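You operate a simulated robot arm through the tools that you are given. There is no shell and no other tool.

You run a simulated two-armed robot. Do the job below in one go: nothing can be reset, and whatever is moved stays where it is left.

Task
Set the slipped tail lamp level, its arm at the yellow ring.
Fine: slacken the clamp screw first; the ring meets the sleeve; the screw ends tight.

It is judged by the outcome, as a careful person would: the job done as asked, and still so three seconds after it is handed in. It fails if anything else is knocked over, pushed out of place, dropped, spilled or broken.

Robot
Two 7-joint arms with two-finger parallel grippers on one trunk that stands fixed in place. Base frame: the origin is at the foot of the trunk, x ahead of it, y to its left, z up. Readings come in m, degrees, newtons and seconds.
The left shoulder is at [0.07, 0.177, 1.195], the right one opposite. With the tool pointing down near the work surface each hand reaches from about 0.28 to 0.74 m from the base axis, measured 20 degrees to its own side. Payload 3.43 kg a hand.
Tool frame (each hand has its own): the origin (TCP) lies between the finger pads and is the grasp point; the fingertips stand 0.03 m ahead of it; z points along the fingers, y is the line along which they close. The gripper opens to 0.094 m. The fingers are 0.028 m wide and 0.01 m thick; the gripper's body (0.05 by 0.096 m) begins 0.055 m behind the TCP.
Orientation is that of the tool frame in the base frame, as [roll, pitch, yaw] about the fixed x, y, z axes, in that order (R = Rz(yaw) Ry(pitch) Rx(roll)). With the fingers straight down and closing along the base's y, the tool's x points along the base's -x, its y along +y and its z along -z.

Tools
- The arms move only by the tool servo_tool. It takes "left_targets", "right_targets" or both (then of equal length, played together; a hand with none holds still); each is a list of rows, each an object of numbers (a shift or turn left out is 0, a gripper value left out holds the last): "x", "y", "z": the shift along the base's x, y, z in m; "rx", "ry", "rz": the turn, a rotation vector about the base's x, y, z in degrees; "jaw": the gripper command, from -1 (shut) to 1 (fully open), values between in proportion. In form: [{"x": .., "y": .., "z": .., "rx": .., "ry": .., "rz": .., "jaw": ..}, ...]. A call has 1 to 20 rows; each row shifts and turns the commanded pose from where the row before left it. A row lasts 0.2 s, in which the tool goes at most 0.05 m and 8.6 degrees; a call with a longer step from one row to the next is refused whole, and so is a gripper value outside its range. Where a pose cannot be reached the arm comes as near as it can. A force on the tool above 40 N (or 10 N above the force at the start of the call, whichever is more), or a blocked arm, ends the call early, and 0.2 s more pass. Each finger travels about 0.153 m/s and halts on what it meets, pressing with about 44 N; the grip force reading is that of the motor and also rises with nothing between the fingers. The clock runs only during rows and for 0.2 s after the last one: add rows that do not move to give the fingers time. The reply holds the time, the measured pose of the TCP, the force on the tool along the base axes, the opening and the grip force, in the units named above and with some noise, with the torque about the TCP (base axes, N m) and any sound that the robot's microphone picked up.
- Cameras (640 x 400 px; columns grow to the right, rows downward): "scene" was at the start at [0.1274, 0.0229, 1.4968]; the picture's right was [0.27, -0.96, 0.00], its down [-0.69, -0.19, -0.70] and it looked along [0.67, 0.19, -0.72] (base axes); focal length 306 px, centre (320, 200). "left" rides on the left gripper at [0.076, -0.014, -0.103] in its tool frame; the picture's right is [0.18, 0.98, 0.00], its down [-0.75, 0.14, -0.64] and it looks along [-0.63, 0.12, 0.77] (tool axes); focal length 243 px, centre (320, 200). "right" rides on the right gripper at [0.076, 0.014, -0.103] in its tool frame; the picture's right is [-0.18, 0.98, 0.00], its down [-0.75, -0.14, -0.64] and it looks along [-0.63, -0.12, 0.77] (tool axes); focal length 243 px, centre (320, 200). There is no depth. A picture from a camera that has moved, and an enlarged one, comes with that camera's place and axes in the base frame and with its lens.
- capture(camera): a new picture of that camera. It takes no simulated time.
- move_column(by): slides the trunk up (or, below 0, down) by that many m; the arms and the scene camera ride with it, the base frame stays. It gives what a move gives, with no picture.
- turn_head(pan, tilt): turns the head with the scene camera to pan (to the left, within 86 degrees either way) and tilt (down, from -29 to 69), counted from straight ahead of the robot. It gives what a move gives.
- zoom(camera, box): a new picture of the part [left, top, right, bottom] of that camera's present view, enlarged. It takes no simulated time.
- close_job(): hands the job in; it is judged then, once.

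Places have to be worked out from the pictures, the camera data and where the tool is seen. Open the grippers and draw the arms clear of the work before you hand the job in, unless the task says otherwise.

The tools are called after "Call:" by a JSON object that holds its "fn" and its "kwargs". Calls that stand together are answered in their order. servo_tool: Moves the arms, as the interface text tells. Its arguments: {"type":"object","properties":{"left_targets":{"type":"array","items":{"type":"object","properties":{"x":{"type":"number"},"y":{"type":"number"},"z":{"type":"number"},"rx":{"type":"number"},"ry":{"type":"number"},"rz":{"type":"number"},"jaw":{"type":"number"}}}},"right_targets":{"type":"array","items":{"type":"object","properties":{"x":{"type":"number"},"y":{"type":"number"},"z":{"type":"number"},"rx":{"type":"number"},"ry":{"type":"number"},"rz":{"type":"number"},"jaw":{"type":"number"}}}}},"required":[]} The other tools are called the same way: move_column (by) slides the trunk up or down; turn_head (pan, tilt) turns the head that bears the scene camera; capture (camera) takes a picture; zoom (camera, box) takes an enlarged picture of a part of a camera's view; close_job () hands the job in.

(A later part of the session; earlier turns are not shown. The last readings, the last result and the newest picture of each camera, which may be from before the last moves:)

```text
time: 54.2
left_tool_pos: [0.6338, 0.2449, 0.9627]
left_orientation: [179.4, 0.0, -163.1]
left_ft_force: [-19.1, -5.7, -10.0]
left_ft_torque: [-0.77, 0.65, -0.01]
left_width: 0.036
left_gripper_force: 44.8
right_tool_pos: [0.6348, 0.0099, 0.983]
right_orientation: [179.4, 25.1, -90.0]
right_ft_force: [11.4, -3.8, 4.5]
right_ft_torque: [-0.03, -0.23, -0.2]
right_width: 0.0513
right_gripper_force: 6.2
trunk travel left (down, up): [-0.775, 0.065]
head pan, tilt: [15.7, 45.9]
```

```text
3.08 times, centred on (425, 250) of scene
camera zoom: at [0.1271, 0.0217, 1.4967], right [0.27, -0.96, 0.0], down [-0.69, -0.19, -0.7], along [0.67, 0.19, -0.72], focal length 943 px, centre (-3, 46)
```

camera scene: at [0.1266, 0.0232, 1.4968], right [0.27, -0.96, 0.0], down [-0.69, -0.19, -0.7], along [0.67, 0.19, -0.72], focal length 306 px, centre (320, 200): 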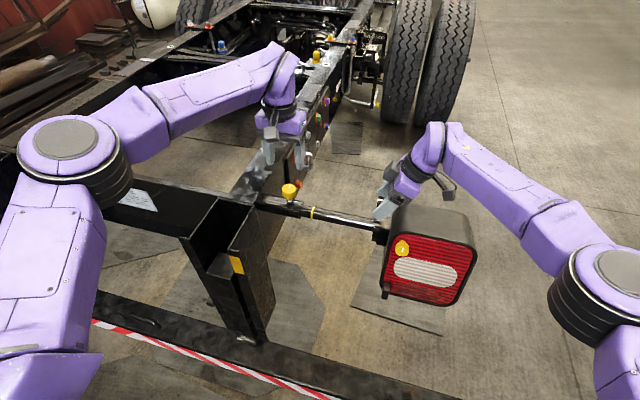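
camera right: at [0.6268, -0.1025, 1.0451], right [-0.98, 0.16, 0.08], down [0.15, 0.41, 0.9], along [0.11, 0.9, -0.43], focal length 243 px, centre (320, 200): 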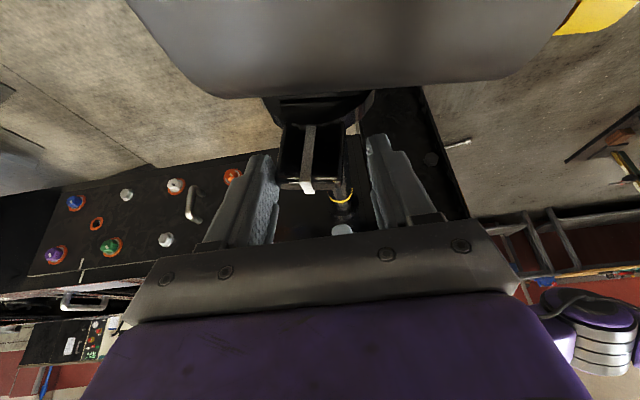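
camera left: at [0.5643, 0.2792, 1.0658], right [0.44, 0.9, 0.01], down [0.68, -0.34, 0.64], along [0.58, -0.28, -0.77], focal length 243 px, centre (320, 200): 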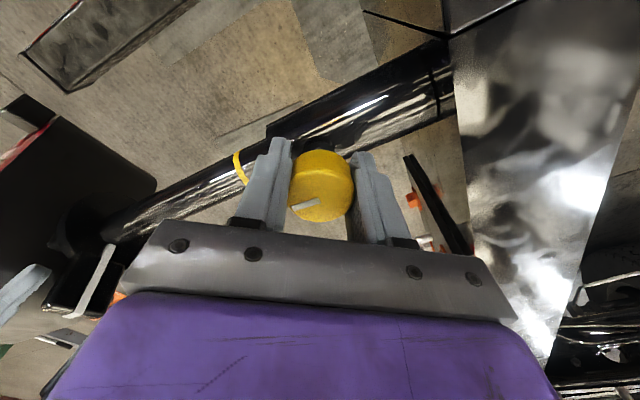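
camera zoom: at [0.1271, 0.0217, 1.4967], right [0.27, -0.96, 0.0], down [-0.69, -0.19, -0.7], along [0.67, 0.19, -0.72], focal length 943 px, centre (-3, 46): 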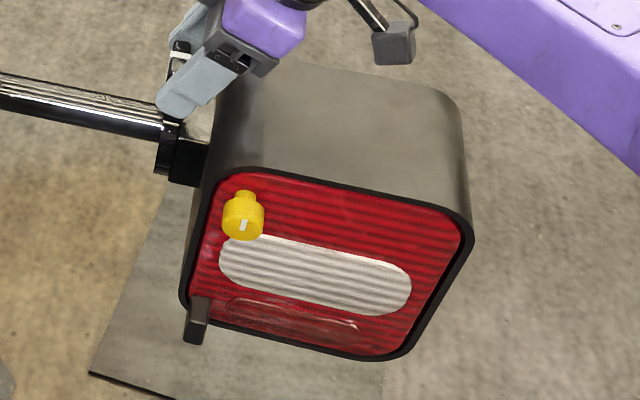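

The lamp follows smoothly at a constant 11 N and the lean is down to about 4°, so the clamp is slack. Now I'll centre the hand on the axis (x≈0.636) and close the upright jaws fully so they square the lug to vertical.

Call:
{"fn": "servo_tool", "kwargs": {"right_targets": [{"x": 0.001, "jaw": -0.3}, {"jaw": -1}, {}, {}]}}

Call:
{"fn": "zoom", "kwargs": {"camera": "right", "box": [240, 90, 400, 210]}}

Call:
{"fn": "zoom", "kwargs": {"camera": "scene", "box": [360, 185, 490, 315]}}

```text
time: 55.2
left_tool_pos: [0.6336, 0.2454, 0.963]
left_orientation: [179.4, 0.1, -162.9]
left_ft_force: [-5.6, -4.8, -22.0]
left_ft_torque: [-0.3, -0.32, -0.02]
left_width: 0.036
left_gripper_force: 45.4
right_tool_pos: [0.6348, 0.0101, 0.9826]
right_orientation: [179.4, 25.0, -90.0]
right_ft_force: [-4.3, -7.1, 11.9]
right_ft_torque: [-0.31, -0.63, 0.47]
right_width: 0.04
right_gripper_force: 44.8
trunk travel left (down, up): [-0.775, 0.065]
head pan, tilt: [15.7, 45.9]
```

```text
3.33 times, centred on (320, 150) of right
camera zoom: at [0.6217, -0.1022, 1.0448], right [-0.98, 0.16, 0.09], down [0.15, 0.41, 0.9], along [0.11, 0.9, -0.43], focal length 809 px, centre (320, 367)
```

zoom: 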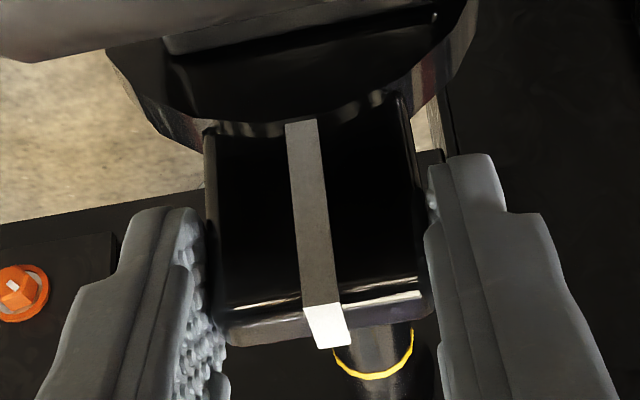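

```text
3.08 times, centred on (425, 250) of scene
camera zoom: at [0.1267, 0.0216, 1.4968], right [0.27, -0.96, 0.0], down [-0.69, -0.19, -0.7], along [0.67, 0.19, -0.72], focal length 943 px, centre (-3, 46)
```

zoom: 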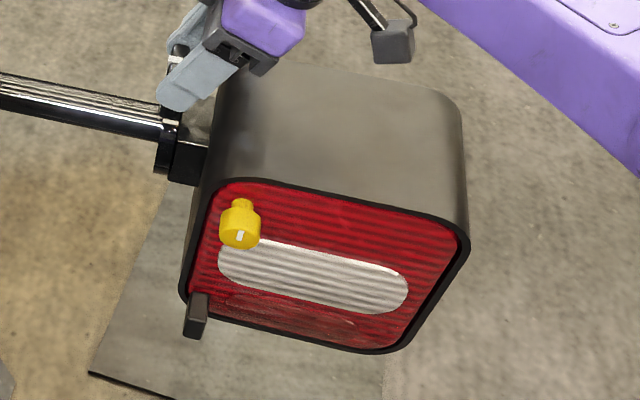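

The lug is now vertical (edges symmetric about x≈0.635) and gripped at 44 N. Next I'll slide the arm in along +y a few millimetres and check the force and whether the ring moves.

Call:
{"fn": "servo_tool", "kwargs": {"right_targets": [{"y": 0.002}, {"y": 0.002}, {"y": 0.002}, {}]}}

Call:
{"fn": "capture", "kwargs": {"camera": "left"}}

Call:
{"fn": "zoom", "kwargs": {"camera": "right", "box": [240, 90, 400, 210]}}

```text
time: 56.2
left_tool_pos: [0.6348, 0.2449, 0.9626]
left_orientation: [179.4, 0.1, -163.0]
left_ft_force: [-2.1, -3.9, -26.6]
left_ft_torque: [-0.1, -1.02, 0.0]
left_width: 0.036
left_gripper_force: 45.1
right_tool_pos: [0.6341, 0.0157, 0.9827]
right_orientation: [179.5, 25.0, -90.1]
right_ft_force: [-7.5, -5.8, 12.4]
right_ft_torque: [0.39, -0.18, 0.13]
right_width: 0.0396
right_gripper_force: 44.9
trunk travel left (down, up): [-0.775, 0.065]
head pan, tilt: [15.7, 45.9]
```

```text
taken
camera left: at [0.5657, 0.2078, 1.0658], right [-0.46, 0.89, 0.01], down [0.68, 0.35, 0.64], along [0.57, 0.3, -0.76], focal length 243 px, centre (320, 200)
```

left: 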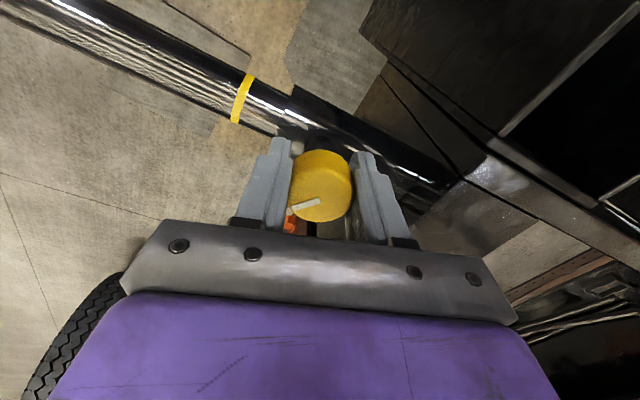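

```text
3.33 times, centred on (320, 150) of right
camera zoom: at [0.622, -0.0964, 1.0448], right [-0.98, 0.16, 0.09], down [0.15, 0.41, 0.9], along [0.11, 0.9, -0.43], focal length 809 px, centre (320, 367)
```

zoom: 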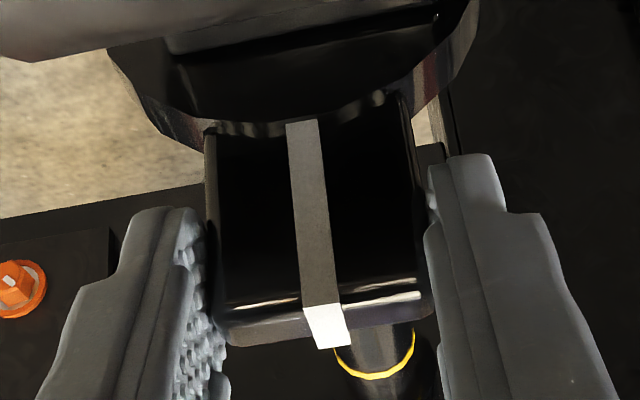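

The arm slides in with only about 6 N and the ring has moved with it. Continuing to within a few millimetres of the sleeve mouth, easing the left hand's side-load as well.

Call:
{"fn": "servo_tool", "kwargs": {"right_targets": [{"y": 0.004}, {"y": 0.004}, {"y": 0.004}, {"y": 0.004}, {"y": 0.002}, {}], "left_targets": [{"z": -0.002}, {}, {}, {}, {}, {}]}}

Call:
{"fn": "zoom", "kwargs": {"camera": "left", "box": [200, 60, 360, 160]}}

Call:
{"fn": "zoom", "kwargs": {"camera": "scene", "box": [280, 180, 360, 240]}}

Call:
{"fn": "zoom", "kwargs": {"camera": "right", "box": [240, 90, 400, 210]}}

```text
time: 57.6
left_tool_pos: [0.6335, 0.2447, 0.9631]
left_orientation: [179.4, 0.2, -163.1]
left_ft_force: [-9.0, 3.1, 12.4]
left_ft_torque: [-0.85, 0.65, 0.02]
left_width: 0.036
left_gripper_force: 44.3
right_tool_pos: [0.6348, 0.0326, 0.9829]
right_orientation: [179.6, 25.0, -90.1]
right_ft_force: [6.1, -6.2, -7.2]
right_ft_torque: [-0.04, -1.04, 0.09]
right_width: 0.0399
right_gripper_force: 44.9
trunk travel left (down, up): [-0.775, 0.065]
head pan, tilt: [15.7, 45.9]
```

```text
4.00 times, centred on (280, 110) of left
camera zoom: at [0.5654, 0.2078, 1.0656], right [-0.46, 0.89, 0.01], down [0.68, 0.35, 0.65], along [0.57, 0.3, -0.76], focal length 970 px, centre (480, 560)
```

zoom: 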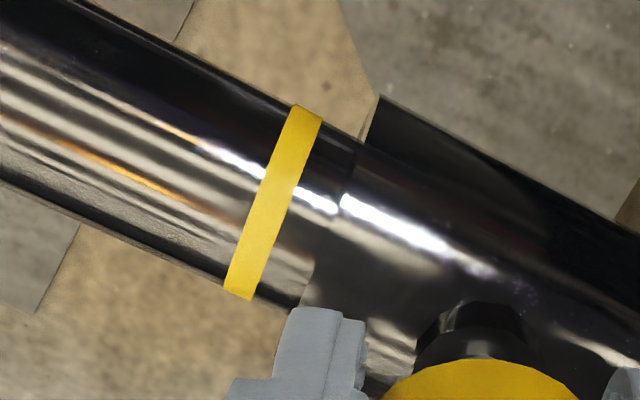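

```text
6.67 times, centred on (320, 210) of scene
camera zoom: at [0.1259, 0.0215, 1.497], right [0.27, -0.96, 0.0], down [-0.69, -0.19, -0.7], along [0.67, 0.19, -0.72], focal length 2043 px, centre (320, 133)
```

zoom: 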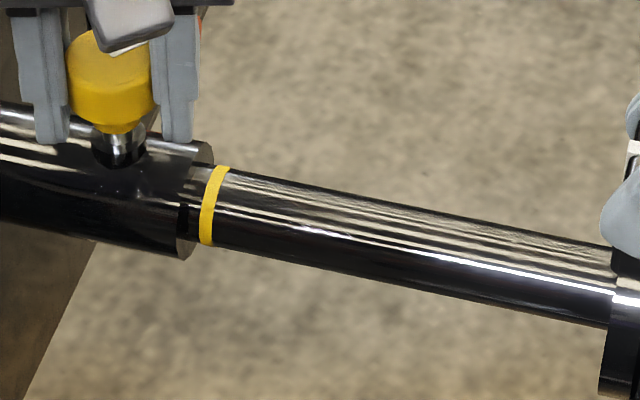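

```text
3.33 times, centred on (320, 150) of right
camera zoom: at [0.6218, -0.0792, 1.0449], right [-0.98, 0.16, 0.08], down [0.15, 0.41, 0.9], along [0.11, 0.9, -0.43], focal length 809 px, centre (320, 367)
```

zoom: 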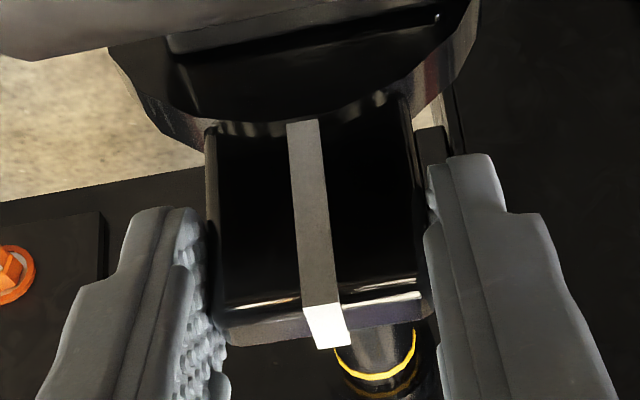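

About 6 mm of gap is left, and both views and the arithmetic agree. Moving in 5 mm, then checking again.

Call:
{"fn": "servo_tool", "kwargs": {"right_targets": [{"y": 0.0025}, {"y": 0.0025}, {}]}}

Call:
{"fn": "zoom", "kwargs": {"camera": "left", "box": [220, 60, 340, 150]}}

Call:
{"fn": "zoom", "kwargs": {"camera": "scene", "box": [280, 190, 330, 230]}}

```text
time: 58.4
left_tool_pos: [0.6345, 0.244, 0.962]
left_orientation: [179.6, 0.3, -162.9]
left_ft_force: [-11.1, 6.4, 22.1]
left_ft_torque: [-0.61, 0.16, -0.02]
left_width: 0.0359
left_gripper_force: 44.8
right_tool_pos: [0.6357, 0.0383, 0.9848]
right_orientation: [179.6, 25.0, -90.1]
right_ft_force: [10.3, -6.1, -13.6]
right_ft_torque: [-0.86, -1.25, -0.06]
right_width: 0.0398
right_gripper_force: 45.3
trunk travel left (down, up): [-0.775, 0.065]
head pan, tilt: [15.7, 45.9]
```

```text
4.44 times, centred on (280, 105) of left
camera zoom: at [0.5654, 0.2077, 1.0656], right [-0.46, 0.89, 0.01], down [0.68, 0.35, 0.65], along [0.57, 0.3, -0.76], focal length 1078 px, centre (498, 622)
```

zoom: 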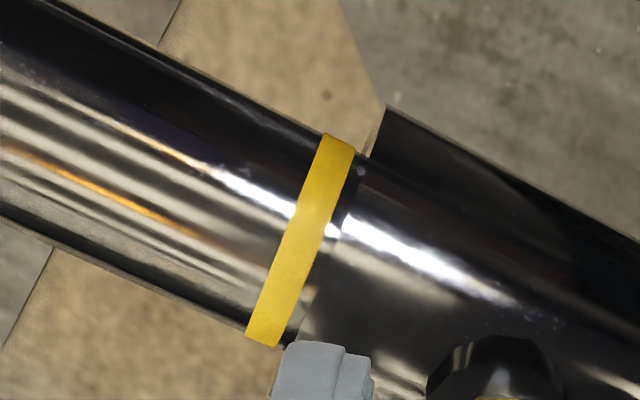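

```text
10.00 times, centred on (305, 210) of scene
camera zoom: at [0.1258, 0.0214, 1.497], right [0.27, -0.96, 0.0], down [-0.69, -0.19, -0.7], along [0.67, 0.19, -0.72], focal length 3065 px, centre (470, 100)
```

zoom: 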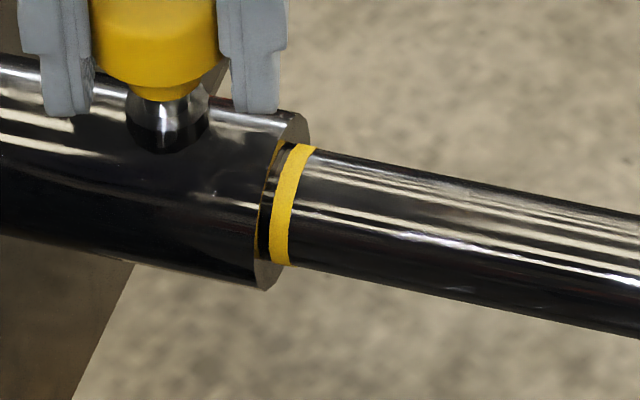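

About 2–3 mm left. I'll relieve the left hand's slight downward push and slide in another 2 mm.

Call:
{"fn": "servo_tool", "kwargs": {"right_targets": [{}, {"y": 0.001}, {"y": 0.001}, {}], "left_targets": [{"z": 0.001}, {}, {}, {}]}}

Call:
{"fn": "zoom", "kwargs": {"camera": "left", "box": [220, 60, 340, 150]}}

Call:
{"fn": "zoom", "kwargs": {"camera": "scene", "box": [280, 190, 330, 230]}}

Call:
{"fn": "zoom", "kwargs": {"camera": "right", "box": [240, 90, 400, 210]}}

```text
time: 59.4
left_tool_pos: [0.6336, 0.2447, 0.9628]
left_orientation: [179.5, 0.1, -163.0]
left_ft_force: [-9.7, 5.4, 15.7]
left_ft_torque: [0.08, -1.19, 0.01]
left_width: 0.0357
left_gripper_force: 45.3
right_tool_pos: [0.6354, 0.0405, 0.9824]
right_orientation: [179.5, 25.1, -90.1]
right_ft_force: [9.0, -6.3, -13.3]
right_ft_torque: [-0.97, -1.45, -0.3]
right_width: 0.0397
right_gripper_force: 45.1
trunk travel left (down, up): [-0.775, 0.065]
head pan, tilt: [15.7, 45.9]
```

```text
4.44 times, centred on (280, 105) of left
camera zoom: at [0.5656, 0.2077, 1.0657], right [-0.46, 0.89, 0.01], down [0.68, 0.35, 0.65], along [0.57, 0.3, -0.76], focal length 1078 px, centre (498, 622)
```

zoom: 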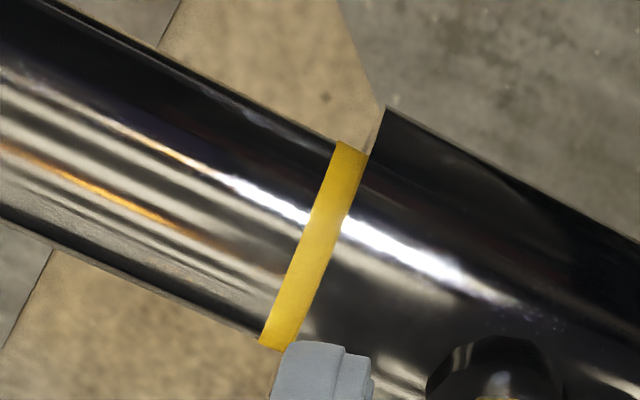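

```text
10.00 times, centred on (305, 210) of scene
camera zoom: at [0.1265, 0.0216, 1.4968], right [0.27, -0.96, 0.0], down [-0.69, -0.19, -0.7], along [0.67, 0.19, -0.72], focal length 3065 px, centre (470, 100)
```

zoom: 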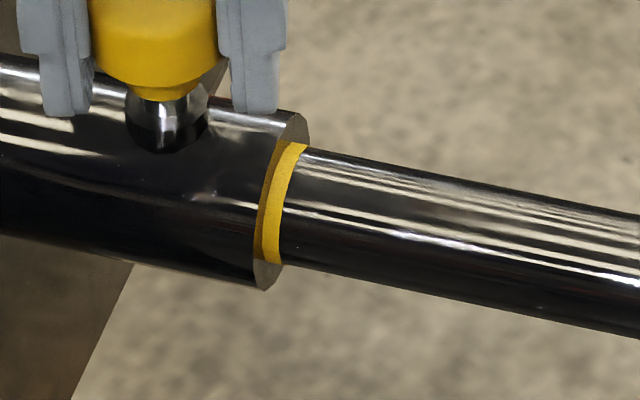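

```text
3.33 times, centred on (320, 150) of right
camera zoom: at [0.622, -0.0719, 1.0449], right [-0.98, 0.16, 0.09], down [0.15, 0.41, 0.9], along [0.11, 0.9, -0.43], focal length 809 px, centre (320, 367)
```

zoom: 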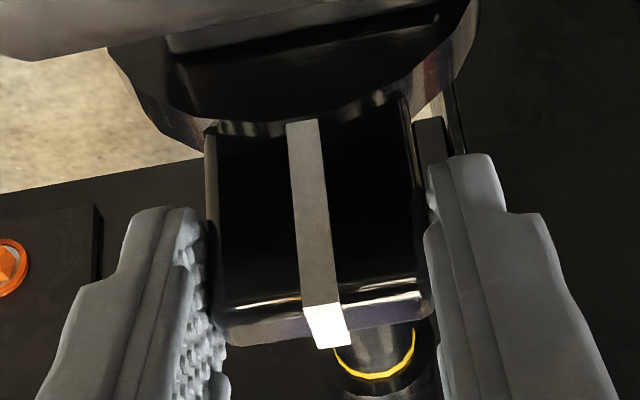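

The ring's edge now meets the sleeve mouth with the whole ring still visible. Before tightening I want to check the lamp body is truly level, so the left hand lets go, rises, and swings round to look along the arm at the lamp's side while the right hand keeps hold.

Call:
{"fn": "servo_tool", "kwargs": {"left_targets": [{"jaw": 0.28}, {}, {"z": 0.04}, {"z": 0.04}, {"rz": -8.5, "z": 0.02}, {"rz": -8.5, "jaw": 1.0}, {"rz": -8.5}, {"rz": -8.5}, {"rz": -8.5}, {"rz": -8.5}, {"rz": -8.5}, {"rz": -8.5}, {"rz": -8.5}, {"rz": -8.5}, {"rz": -8.5}, {"rz": -8.5}, {"rz": -5}, {}]}}

Call:
{"fn": "zoom", "kwargs": {"camera": "scene", "box": [280, 190, 330, 230]}}

Call:
{"fn": "capture", "kwargs": {"camera": "left"}}

```text
time: 63.2
left_tool_pos: [0.6347, 0.2453, 1.0618]
left_orientation: [179.5, 0.1, 90.0]
left_ft_force: [0.4, -0.3, -0.1]
left_ft_torque: [0.02, -0.01, 0.01]
left_width: 0.0938
left_gripper_force: 0.1
right_tool_pos: [0.6353, 0.0403, 0.9838]
right_orientation: [179.5, 25.0, -90.1]
right_ft_force: [2.7, 0.7, 4.9]
right_ft_torque: [0.27, -0.75, 0.0]
right_width: 0.04
right_gripper_force: 45.2
trunk travel left (down, up): [-0.775, 0.065]
head pan, tilt: [15.7, 45.9]
```

```text
10.00 times, centred on (305, 210) of scene
camera zoom: at [0.1271, 0.023, 1.4968], right [0.27, -0.96, 0.0], down [-0.69, -0.19, -0.7], along [0.67, 0.19, -0.72], focal length 3065 px, centre (470, 100)
```

zoom: 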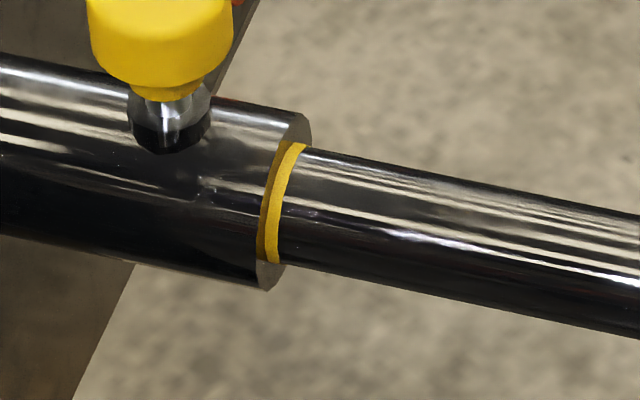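

```text
taken
camera left: at [0.6195, 0.322, 1.165], right [0.98, 0.18, 0.01], down [0.13, -0.75, 0.64], along [0.12, -0.63, -0.76], focal length 243 px, centre (320, 200)
```

left: 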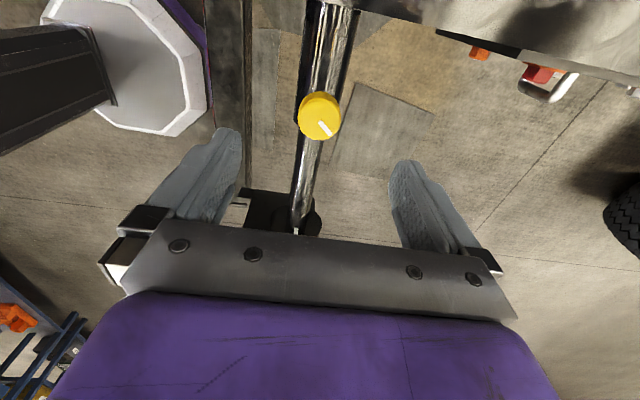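

Call:
{"fn": "servo_tool", "kwargs": {"left_targets": [{"rx": -8.5, "x": -0.015}, {"rx": -8.5, "x": -0.015}, {"rx": -8.5, "x": -0.015}, {"rx": -8.5, "x": -0.01}, {}]}}

Call:
{"fn": "capture", "kwargs": {"camera": "left"}}

```text
time: 64.4
left_tool_pos: [0.5799, 0.2455, 1.0624]
left_orientation: [179.6, 34.3, 89.9]
left_ft_force: [0.0, -0.9, -0.3]
left_ft_torque: [0.01, 0.03, 0.02]
left_width: 0.094
left_gripper_force: 0.1
right_tool_pos: [0.6359, 0.042, 0.9834]
right_orientation: [179.5, 25.1, -90.1]
right_ft_force: [3.4, 0.1, 4.8]
right_ft_torque: [0.21, -0.83, -0.16]
right_width: 0.0399
right_gripper_force: 44.6
trunk travel left (down, up): [-0.775, 0.065]
head pan, tilt: [15.7, 45.9]
```

```text
taken
camera left: at [0.5643, 0.3661, 1.1043], right [0.98, 0.16, -0.1], down [0.14, -0.26, 0.96], along [0.12, -0.95, -0.28], focal length 243 px, centre (320, 200)
```

left: 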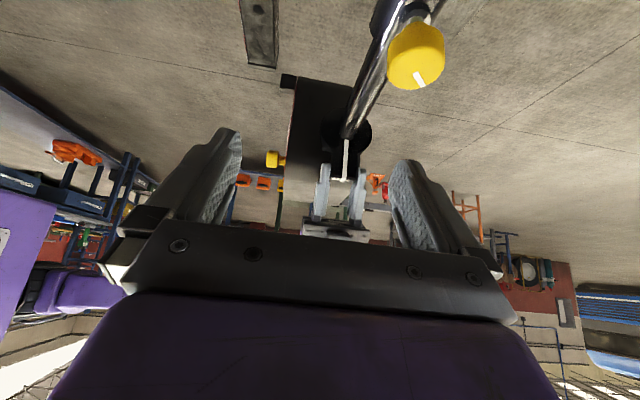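

Good end-on view of the lamp's side, with the image upside-down. Zooming on the lamp edges and the lug to measure level.

Call:
{"fn": "zoom", "kwargs": {"camera": "left", "box": [250, 50, 410, 210]}}

Call:
{"fn": "zoom", "kwargs": {"camera": "left", "box": [260, 60, 380, 150]}}

```text
2.50 times, centred on (330, 130) of left
camera zoom: at [0.5643, 0.3661, 1.1043], right [0.98, 0.16, -0.1], down [0.14, -0.26, 0.96], along [0.12, -0.95, -0.28], focal length 606 px, centre (295, 375)
```

zoom: 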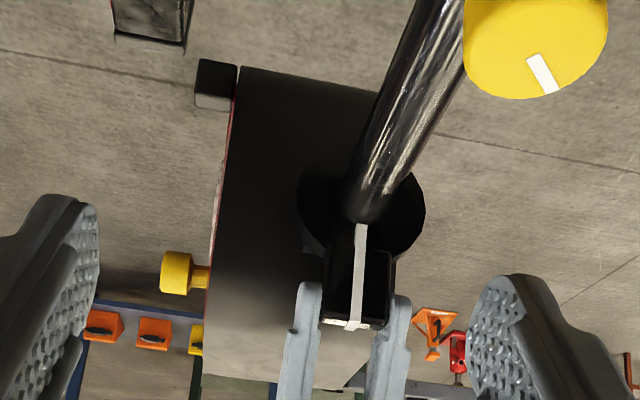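

```text
4.44 times, centred on (320, 105) of left
camera zoom: at [0.5643, 0.3661, 1.1043], right [0.98, 0.16, -0.1], down [0.14, -0.26, 0.96], along [0.12, -0.95, -0.28], focal length 1078 px, centre (320, 622)
```

zoom: 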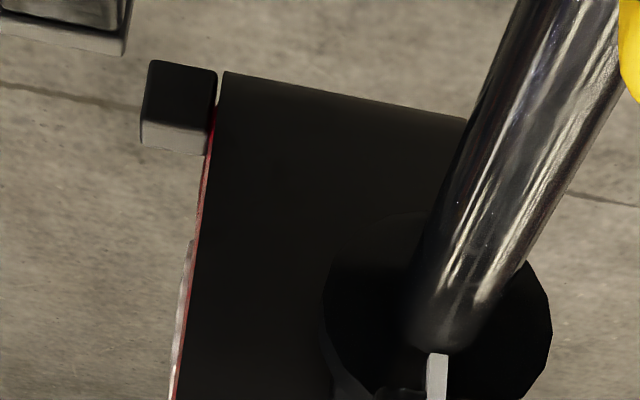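

Call:
{"fn": "zoom", "kwargs": {"camera": "left", "box": [285, 70, 345, 110]}}

Call:
{"fn": "zoom", "kwargs": {"camera": "left", "box": [285, 140, 345, 210]}}

Call:
{"fn": "zoom", "kwargs": {"camera": "left", "box": [320, 130, 370, 190]}}

```text
10.00 times, centred on (315, 90) of left
camera zoom: at [0.5643, 0.3661, 1.1043], right [0.98, 0.16, -0.1], down [0.14, -0.26, 0.96], along [0.12, -0.95, -0.28], focal length 2426 px, centre (370, 1300)
```

zoom: 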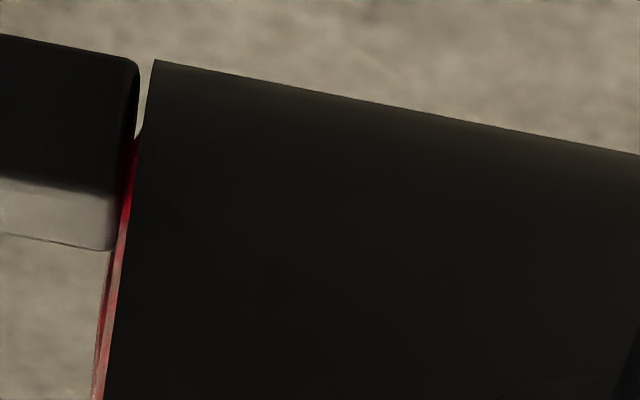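

```text
5.71 times, centred on (315, 175) of left
camera zoom: at [0.5643, 0.3661, 1.1043], right [0.98, 0.16, -0.1], down [0.14, -0.26, 0.96], along [0.12, -0.95, -0.28], focal length 1386 px, centre (349, 343)
```

zoom: 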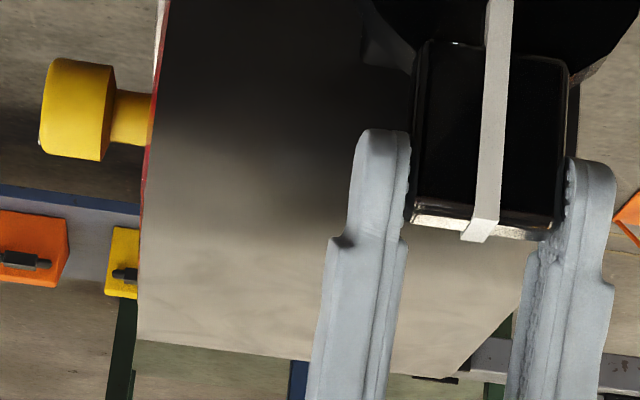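

```text
6.67 times, centred on (345, 160) of left
camera zoom: at [0.5643, 0.3661, 1.1043], right [0.98, 0.16, -0.1], down [0.14, -0.26, 0.96], along [0.12, -0.95, -0.28], focal length 1618 px, centre (153, 467)
```

zoom: 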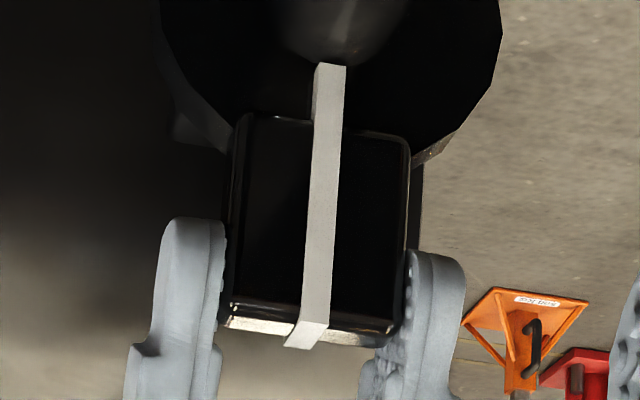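

Measured against the camera's true vertical and horizontal, the stripe is off 0.4°, the lamp's bottom edge 0.25°, the top edge 1.0° and the face about 1.3°, all leaning the same way. I'll trim about 0.7° more toward me about the arm axis and re-measure.

Call:
{"fn": "servo_tool", "kwargs": {"right_targets": [{"ry": -0.8, "x": -0.0012}, {}, {}]}}

Call:
{"fn": "zoom", "kwargs": {"camera": "left", "box": [285, 70, 345, 110]}}

Call:
{"fn": "zoom", "kwargs": {"camera": "left", "box": [285, 140, 345, 210]}}

Call:
{"fn": "zoom", "kwargs": {"camera": "left", "box": [320, 130, 370, 190]}}

```text
time: 65.2
left_tool_pos: [0.5802, 0.2457, 1.0632]
left_orientation: [179.6, 34.2, 89.9]
left_ft_force: [0.9, 1.1, -0.1]
left_ft_torque: [-0.02, 0.03, -0.02]
left_width: 0.0941
left_gripper_force: 0.1
right_tool_pos: [0.6343, 0.0415, 0.9835]
right_orientation: [-179.7, 25.2, -89.8]
right_ft_force: [3.5, 2.0, 7.3]
right_ft_torque: [0.23, -0.3, -0.78]
right_width: 0.0396
right_gripper_force: 45.4
trunk travel left (down, up): [-0.775, 0.065]
head pan, tilt: [15.7, 45.9]
```

```text
10.00 times, centred on (315, 90) of left
camera zoom: at [0.5647, 0.3662, 1.1042], right [0.98, 0.16, -0.1], down [0.14, -0.26, 0.96], along [0.12, -0.95, -0.28], focal length 2426 px, centre (370, 1300)
```

zoom: 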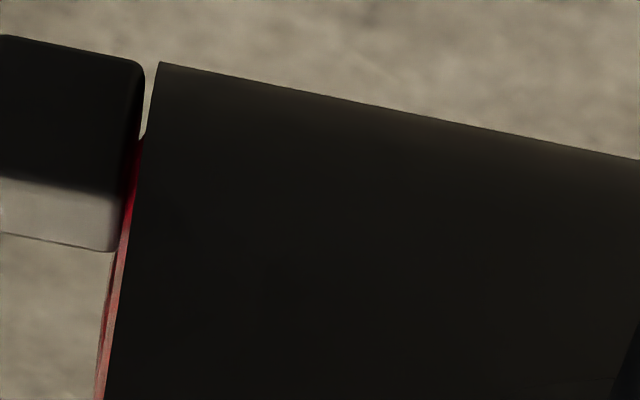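

```text
5.71 times, centred on (315, 175) of left
camera zoom: at [0.5647, 0.3662, 1.1042], right [0.98, 0.16, -0.1], down [0.14, -0.26, 0.96], along [0.12, -0.95, -0.28], focal length 1386 px, centre (349, 343)
```

zoom: 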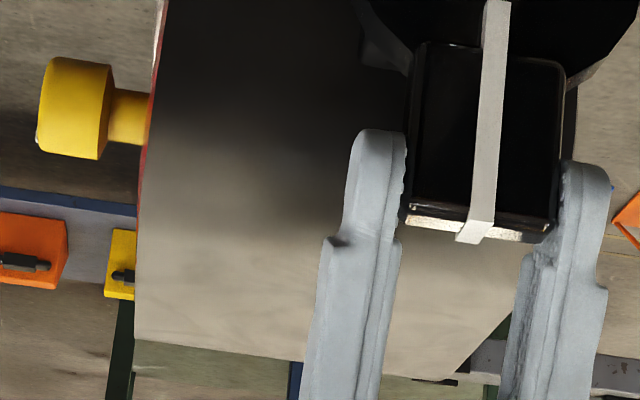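

```text
6.67 times, centred on (345, 160) of left
camera zoom: at [0.5647, 0.3662, 1.1042], right [0.98, 0.16, -0.1], down [0.14, -0.26, 0.96], along [0.12, -0.95, -0.28], focal length 1618 px, centre (153, 467)
```

zoom: 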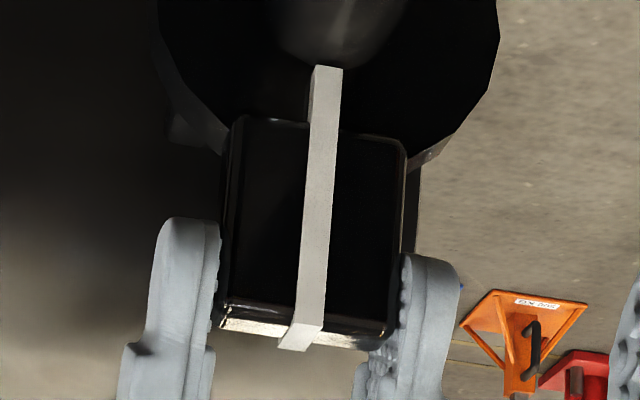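

All edges now read within about 0.3° of level. The left hand goes back upright over the knob, pre-rotated counter-clockwise for tightening bites, while the right keeps holding.

Call:
{"fn": "servo_tool", "kwargs": {"left_targets": [{"rx": 8.5, "x": 0.015}, {"rx": 8.5, "x": 0.015}, {"rx": 8.5, "x": 0.015}, {"rx": 8.5, "x": 0.01, "jaw": 0.28}, {"rz": 8.5}, {"rz": 8.5}, {"rz": 8.5}, {"rz": 8.5}, {"rz": 8.5}, {"rz": 8.5}, {"rz": 8.5}, {"rz": 8.5}, {"rz": 8.5}, {"rz": 8.5}, {"rz": 8.5}, {"rz": 8.5}, {"rz": 8.0}, {}]}}

Call:
{"fn": "capture", "kwargs": {"camera": "left"}}

Call:
{"fn": "zoom", "kwargs": {"camera": "scene", "box": [280, 190, 330, 230]}}

```text
time: 69.0
left_tool_pos: [0.6345, 0.2457, 1.0613]
left_orientation: [179.5, 0.0, -159.9]
left_ft_force: [-0.2, 0.4, -0.3]
left_ft_torque: [0.01, -0.05, 0.0]
left_width: 0.0604
left_gripper_force: 0.1
right_tool_pos: [0.6336, 0.0413, 0.9845]
right_orientation: [-179.6, 25.1, -89.6]
right_ft_force: [5.6, 1.2, 5.4]
right_ft_torque: [0.04, -0.15, -0.17]
right_width: 0.0395
right_gripper_force: 45.3
trunk travel left (down, up): [-0.775, 0.065]
head pan, tilt: [15.7, 45.9]
```

```text
taken
camera left: at [0.5684, 0.2047, 1.1648], right [-0.51, 0.86, 0.01], down [0.66, 0.39, 0.64], along [0.55, 0.33, -0.77], focal length 243 px, centre (320, 200)
```

left: 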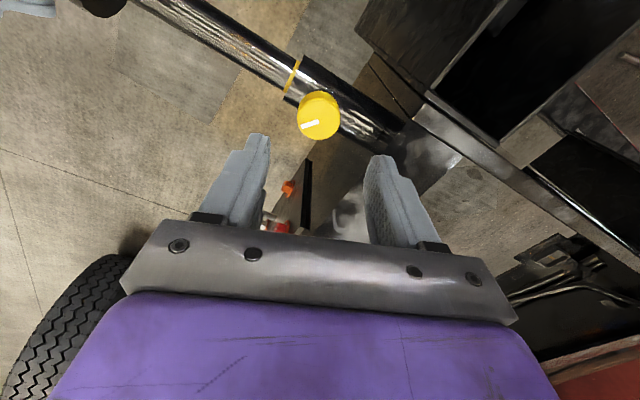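

```text
10.00 times, centred on (305, 210) of scene
camera zoom: at [0.1275, 0.0228, 1.4967], right [0.27, -0.96, 0.0], down [-0.69, -0.19, -0.7], along [0.67, 0.19, -0.72], focal length 3065 px, centre (470, 100)
```

zoom: 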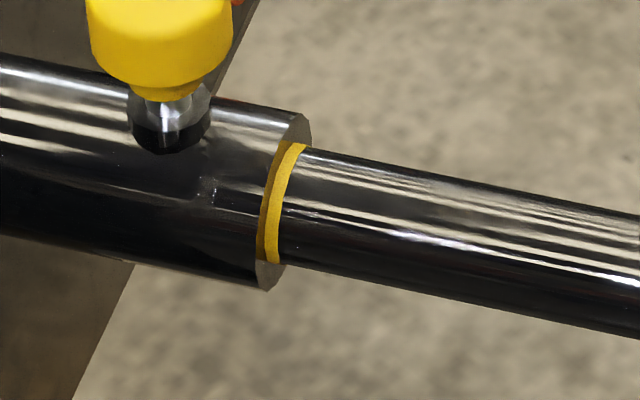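

Call:
{"fn": "zoom", "kwargs": {"camera": "left", "box": [265, 45, 345, 105]}}

```text
6.67 times, centred on (305, 75) of left
camera zoom: at [0.5684, 0.2047, 1.1648], right [-0.51, 0.86, 0.01], down [0.66, 0.39, 0.64], along [0.55, 0.33, -0.77], focal length 1618 px, centre (420, 1033)
```

zoom: 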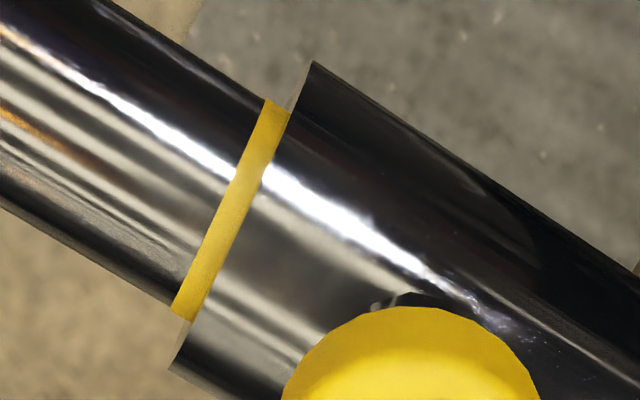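

The ring's edge sits right at the sleeve mouth. Lowering onto the knob, gripping, and starting to tighten clockwise.

Call:
{"fn": "servo_tool", "kwargs": {"left_targets": [{"z": -0.04}, {"z": -0.04}, {"z": -0.0175}, {}, {"jaw": -1}, {}, {"rz": -6.0}, {"rz": -6.0}, {"rz": -6.0}, {"rz": -6.0}, {"rz": -6.0}, {"rz": -6.0}, {}]}}

Call:
{"fn": "capture", "kwargs": {"camera": "left"}}

```text
time: 71.8
left_tool_pos: [0.6364, 0.2452, 0.9646]
left_orientation: [179.4, 0.1, 163.9]
left_ft_force: [12.4, -7.7, -9.7]
left_ft_torque: [-0.45, 0.33, -0.01]
left_width: 0.0355
left_gripper_force: 44.8
right_tool_pos: [0.6338, 0.0421, 0.9838]
right_orientation: [-179.7, 25.2, -89.7]
right_ft_force: [-7.8, 3.1, 14.0]
right_ft_torque: [0.07, -0.06, -0.35]
right_width: 0.0396
right_gripper_force: 45.1
trunk travel left (down, up): [-0.775, 0.065]
head pan, tilt: [15.7, 45.9]
```

```text
taken
camera left: at [0.5578, 0.2513, 1.0672], right [0.1, 1.0, 0.01], down [0.76, -0.08, 0.64], along [0.64, -0.06, -0.77], focal length 243 px, centre (320, 200)
```

left: 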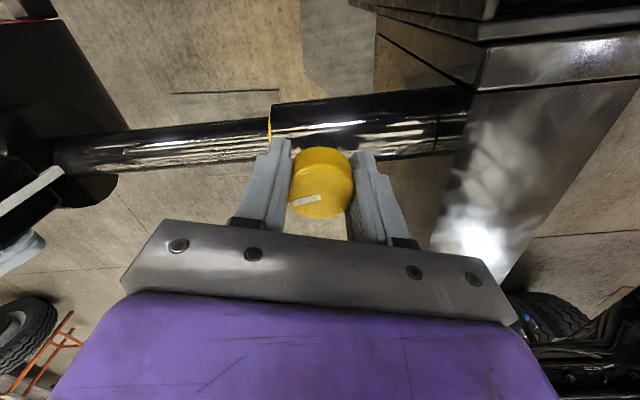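

Call:
{"fn": "servo_tool", "kwargs": {"left_targets": [{"rz": -6.0, "x": -0.001}, {"rz": -6.0}, {"rz": -6.0}, {"rz": -6.0}, {"rz": -6.0}, {"rz": -6.0}, {"rz": -6.0}, {"rz": -6.0}, {"rz": -6.0}, {"rz": -6.0}, {"rz": -6.0}, {"rz": -6.0}, {}]}}

Call:
{"fn": "capture", "kwargs": {"camera": "left"}}

```text
time: 73.2
left_tool_pos: [0.6349, 0.2442, 0.9646]
left_orientation: [179.5, 0.0, 130.3]
left_ft_force: [11.0, -4.2, -3.8]
left_ft_torque: [-0.28, 0.61, 0.02]
left_width: 0.036
left_gripper_force: 45.4
right_tool_pos: [0.6343, 0.0413, 0.9851]
right_orientation: [-179.9, 25.1, -89.8]
right_ft_force: [-3.2, -2.9, 3.8]
right_ft_torque: [-0.76, 0.23, -0.4]
right_width: 0.0398
right_gripper_force: 44.7
trunk travel left (down, up): [-0.775, 0.065]
head pan, tilt: [15.7, 45.9]
stopped in row 6 (left hand): the force on the tool passed its limit at 41 N (the readings are from after the stop); the commanded pose is now the measured one
```

```text
taken
camera left: at [0.574, 0.2929, 1.0672], right [0.63, 0.78, 0.01], down [0.59, -0.49, 0.64], along [0.51, -0.4, -0.76], focal length 243 px, centre (320, 200)
```

left: 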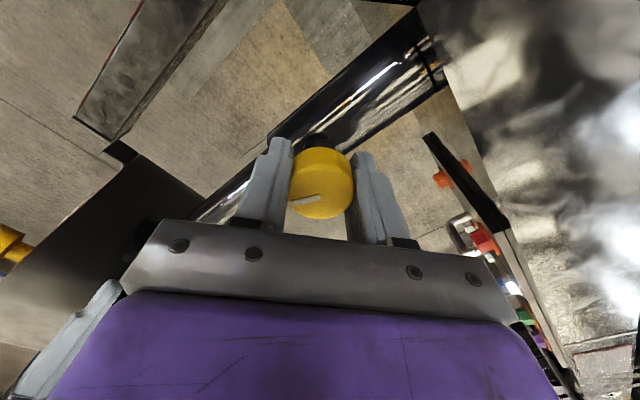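

Another brief side-load trip (the knob still turns with the hand). The command has been re-zeroed, so I continue clockwise.

Call:
{"fn": "servo_tool", "kwargs": {"left_targets": [{"rz": -4.5}, {"rz": -4.5}, {"rz": -4.5}, {"rz": -4.5}, {"rz": -4.5}, {"rz": -4.5}, {"rz": -4.5}, {"rz": -4.5}, {"rz": -4.0}, {}]}}

Call:
{"fn": "capture", "kwargs": {"camera": "left"}}

```text
time: 75.4
left_tool_pos: [0.634, 0.2452, 0.9651]
left_orientation: [179.5, 0.1, 90.1]
left_ft_force: [7.3, -0.6, 0.4]
left_ft_torque: [0.2, 0.33, -0.02]
left_width: 0.0356
left_gripper_force: 45.1
right_tool_pos: [0.6357, 0.0419, 0.9827]
right_orientation: [-179.8, 25.2, -89.7]
right_ft_force: [-0.3, -0.5, 1.6]
right_ft_torque: [0.29, -0.1, -0.28]
right_width: 0.0399
right_gripper_force: 45.4
trunk travel left (down, up): [-0.775, 0.065]
head pan, tilt: [15.7, 45.9]
```

```text
taken
camera left: at [0.6194, 0.3209, 1.0672], right [0.98, 0.19, 0.01], down [0.14, -0.75, 0.64], along [0.13, -0.63, -0.77], focal length 243 px, centre (320, 200)
```

left: 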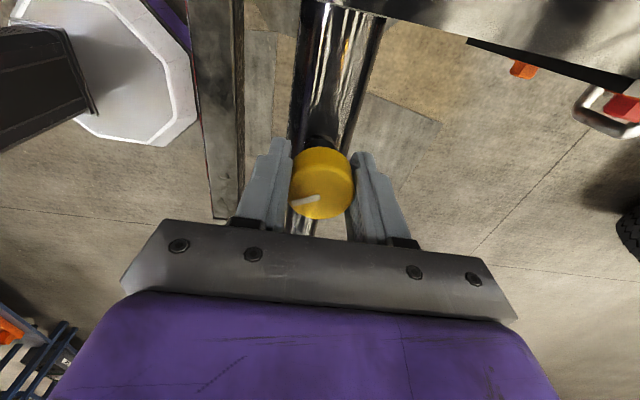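

No limit met yet at yaw 90, so I'll keep turning clockwise with this same grip as far as the wrist allows.

Call:
{"fn": "servo_tool", "kwargs": {"left_targets": [{"rz": -5.0}, {"rz": -5.0}, {"rz": -5.0}, {"rz": -5.0}, {"rz": -5.0}, {"rz": -5.0}, {"rz": -5.0}, {"rz": -5.0}, {"rz": -5.0}, {"rz": -5.0}, {}]}}

Call:
{"fn": "capture", "kwargs": {"camera": "left"}}

Call:
{"fn": "capture", "kwargs": {"camera": "scene"}}

```text
time: 77.8
left_tool_pos: [0.6354, 0.2459, 0.9644]
left_orientation: [179.5, 0.2, 40.3]
left_ft_force: [-1.1, 1.6, 1.6]
left_ft_torque: [0.69, -0.11, -0.04]
left_width: 0.0358
left_gripper_force: 45.1
right_tool_pos: [0.6357, 0.0412, 0.9825]
right_orientation: [-179.8, 25.2, -89.6]
right_ft_force: [7.1, -2.2, -1.6]
right_ft_torque: [0.56, -0.15, -0.14]
right_width: 0.0398
right_gripper_force: 45.2
trunk travel left (down, up): [-0.775, 0.065]
head pan, tilt: [15.7, 45.9]
```

```text
taken
camera left: at [0.6832, 0.3058, 1.0671], right [0.78, -0.63, 0.01], down [-0.49, -0.59, 0.65], along [-0.4, -0.5, -0.76], focal length 243 px, centre (320, 200)
```

left: 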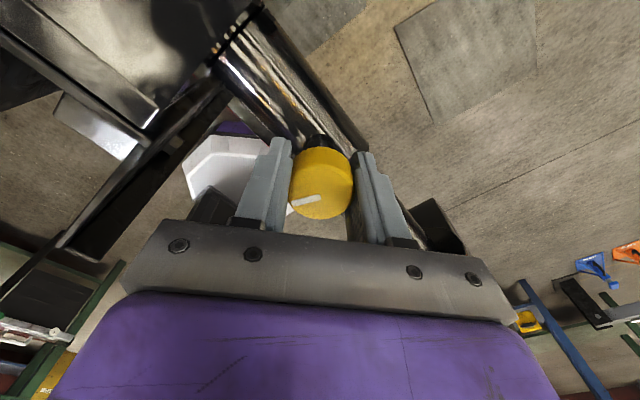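

```text
taken
camera scene: at [0.1288, 0.0219, 1.4966], right [0.27, -0.96, 0.0], down [-0.69, -0.19, -0.69], along [0.67, 0.19, -0.72], focal length 306 px, centre (320, 200)
```

scene: 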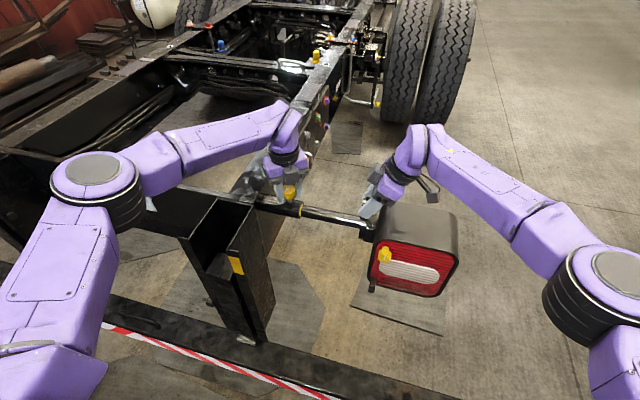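

Still moving freely at 160° tightened. Continuing with the same grip.

Call:
{"fn": "servo_tool", "kwargs": {"left_targets": [{"rz": -5.0}, {"rz": -5.0}, {"rz": -5.0}, {"rz": -5.0}, {"rz": -5.0}, {"rz": -5.0}, {"rz": -5.0}, {"rz": -5.0}, {"rz": -5.0}, {"rz": -5.0}, {}]}}

Call:
{"fn": "capture", "kwargs": {"camera": "left"}}

```text
time: 80.2
left_tool_pos: [0.6357, 0.2455, 0.9637]
left_orientation: [179.4, 0.2, -9.6]
left_ft_force: [0.6, 2.1, 3.6]
left_ft_torque: [0.49, 0.59, 0.01]
left_width: 0.0359
left_gripper_force: 45.2
right_tool_pos: [0.6356, 0.0419, 0.9836]
right_orientation: [-179.9, 25.2, -89.7]
right_ft_force: [7.6, -2.7, -2.8]
right_ft_torque: [-0.54, 0.03, -0.06]
right_width: 0.0396
right_gripper_force: 44.5
trunk travel left (down, up): [-0.775, 0.065]
head pan, tilt: [15.7, 45.9]
```

```text
taken
camera left: at [0.7127, 0.2471, 1.0671], right [0.02, -1.0, 0.01], down [-0.76, -0.01, 0.65], along [-0.65, -0.02, -0.76], focal length 243 px, centre (320, 200)
```

left: 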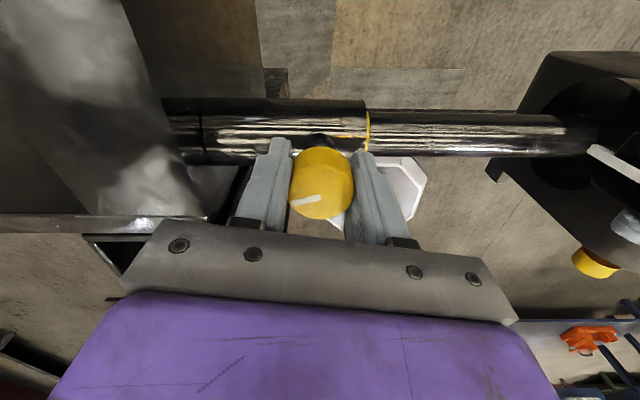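

210° back on. Continuing; the screw should come up tight near 320°.

Call:
{"fn": "servo_tool", "kwargs": {"left_targets": [{"rz": -5.0}, {"rz": -5.0}, {"rz": -5.0}, {"rz": -5.0}, {"rz": -5.0}, {"rz": -5.0}, {"rz": -5.0}, {"rz": -5.0}, {"rz": -5.0}, {"rz": -5.0}, {}]}}

Call:
{"fn": "capture", "kwargs": {"camera": "left"}}

```text
time: 82.6
left_tool_pos: [0.6339, 0.2455, 0.9646]
left_orientation: [179.4, 0.1, -59.8]
left_ft_force: [-3.3, 3.7, 3.7]
left_ft_torque: [0.25, -0.53, -0.04]
left_width: 0.0362
left_gripper_force: 44.3
right_tool_pos: [0.6342, 0.0427, 0.9825]
right_orientation: [-179.8, 25.2, -89.7]
right_ft_force: [7.0, -4.3, -5.2]
right_ft_torque: [0.23, -0.84, -0.48]
right_width: 0.0398
right_gripper_force: 45.0
trunk travel left (down, up): [-0.775, 0.065]
head pan, tilt: [15.7, 45.9]
```

```text
taken
camera left: at [0.6866, 0.1868, 1.0671], right [-0.76, -0.65, 0.01], down [-0.49, 0.58, 0.65], along [-0.43, 0.48, -0.76], focal length 243 px, centre (320, 200)
```

left: 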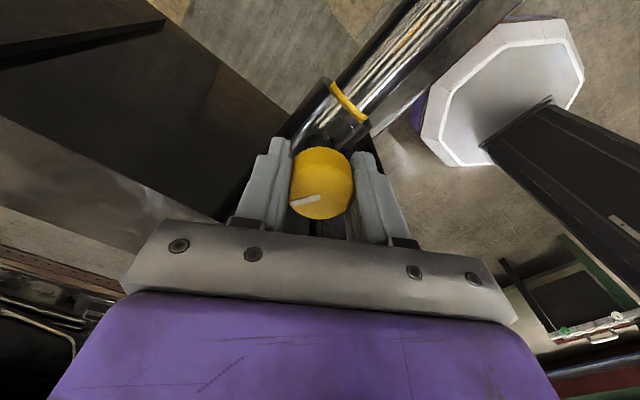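

Call:
{"fn": "servo_tool", "kwargs": {"left_targets": [{"rz": -5.0}, {"rz": -5.0}, {"rz": -5.0}, {"rz": -5.0}, {"rz": -5.0}, {"rz": -5.0}, {"rz": -5.0}, {"rz": -5.0}, {"rz": -5.0}, {"rz": -5.0}, {}]}}

Call:
{"fn": "capture", "kwargs": {"camera": "left"}}

```text
time: 85.0
left_tool_pos: [0.635, 0.2447, 0.9644]
left_orientation: [179.3, 0.2, -109.7]
left_ft_force: [-3.2, 5.9, 3.7]
left_ft_torque: [0.59, -0.74, -0.04]
left_width: 0.0358
left_gripper_force: 45.1
right_tool_pos: [0.6348, 0.0408, 0.9839]
right_orientation: [-179.8, 25.1, -89.9]
right_ft_force: [5.8, -6.6, -5.5]
right_ft_torque: [-0.23, -0.66, -0.53]
right_width: 0.0396
right_gripper_force: 45.2
trunk travel left (down, up): [-0.775, 0.065]
head pan, tilt: [15.7, 45.9]
```

```text
taken
camera left: at [0.6238, 0.168, 1.0671], right [-0.99, 0.16, 0.01], down [0.13, 0.75, 0.65], along [0.09, 0.64, -0.76], focal length 243 px, centre (320, 200)
```

left: 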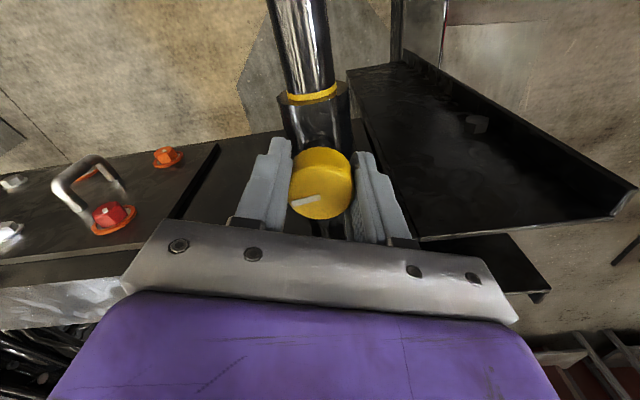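

310° on. Approaching the original tight position; continuing in smaller steps and watching torque about z.

Call:
{"fn": "servo_tool", "kwargs": {"left_targets": [{"rz": -4.0}, {"rz": -4.0}, {"rz": -4.0}, {"rz": -4.0}, {"rz": -4.0}, {}]}}

Call:
{"fn": "zoom", "kwargs": {"camera": "left", "box": [220, 90, 420, 240]}}

```text
time: 86.4
left_tool_pos: [0.6343, 0.2454, 0.9656]
left_orientation: [179.2, 0.0, -129.8]
left_ft_force: [-6.8, -0.1, 0.3]
left_ft_torque: [-0.43, -0.35, 0.34]
left_width: 0.0352
left_gripper_force: 44.8
right_tool_pos: [0.6357, 0.0415, 0.9829]
right_orientation: [-179.8, 25.2, -89.6]
right_ft_force: [7.4, -3.2, -6.6]
right_ft_torque: [-0.56, -0.69, -0.52]
right_width: 0.0395
right_gripper_force: 44.8
trunk travel left (down, up): [-0.775, 0.065]
head pan, tilt: [15.7, 45.9]
```

```text
2.67 times, centred on (320, 165) of left
camera zoom: at [0.5977, 0.1759, 1.0671], right [-0.87, 0.49, 0.01], down [0.38, 0.66, 0.64], along [0.31, 0.57, -0.77], focal length 647 px, centre (320, 293)
```

zoom: 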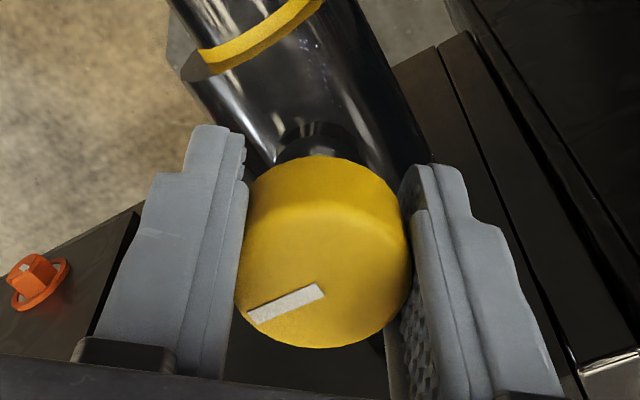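

Torque about z has risen to 0.34 N·m, so the screw is biting. Continuing to snug it in small steps.

Call:
{"fn": "servo_tool", "kwargs": {"left_targets": [{"rz": -4.0}, {"rz": -4.0}, {"rz": -4.0}, {}]}}

Call:
{"fn": "zoom", "kwargs": {"camera": "left", "box": [220, 90, 420, 240]}}

```text
time: 87.4
left_tool_pos: [0.6355, 0.2454, 0.9636]
left_orientation: [179.4, 0.1, -141.8]
left_ft_force: [0.0, 2.2, -3.1]
left_ft_torque: [-0.48, -0.33, 0.9]
left_width: 0.0354
left_gripper_force: 45.2
right_tool_pos: [0.635, 0.0418, 0.983]
right_orientation: [-180.0, 25.1, -89.7]
right_ft_force: [3.3, -4.9, -2.4]
right_ft_torque: [-0.05, -0.63, -0.26]
right_width: 0.0396
right_gripper_force: 44.7
trunk travel left (down, up): [-0.775, 0.065]
head pan, tilt: [15.7, 45.9]
```

```text
2.67 times, centred on (320, 165) of left
camera zoom: at [0.5848, 0.1856, 1.0671], right [-0.75, 0.66, 0.01], down [0.51, 0.57, 0.64], along [0.42, 0.49, -0.76], focal length 647 px, centre (320, 293)
```

zoom: 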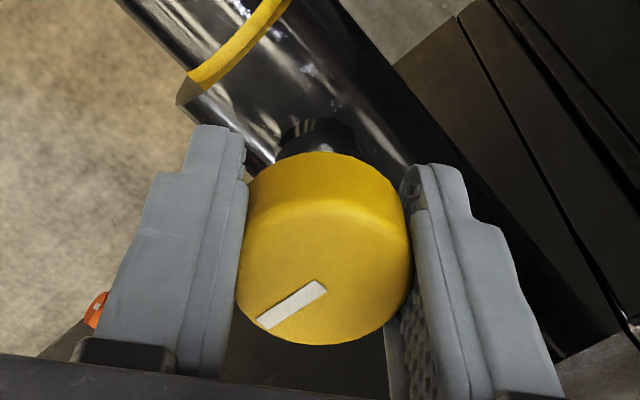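

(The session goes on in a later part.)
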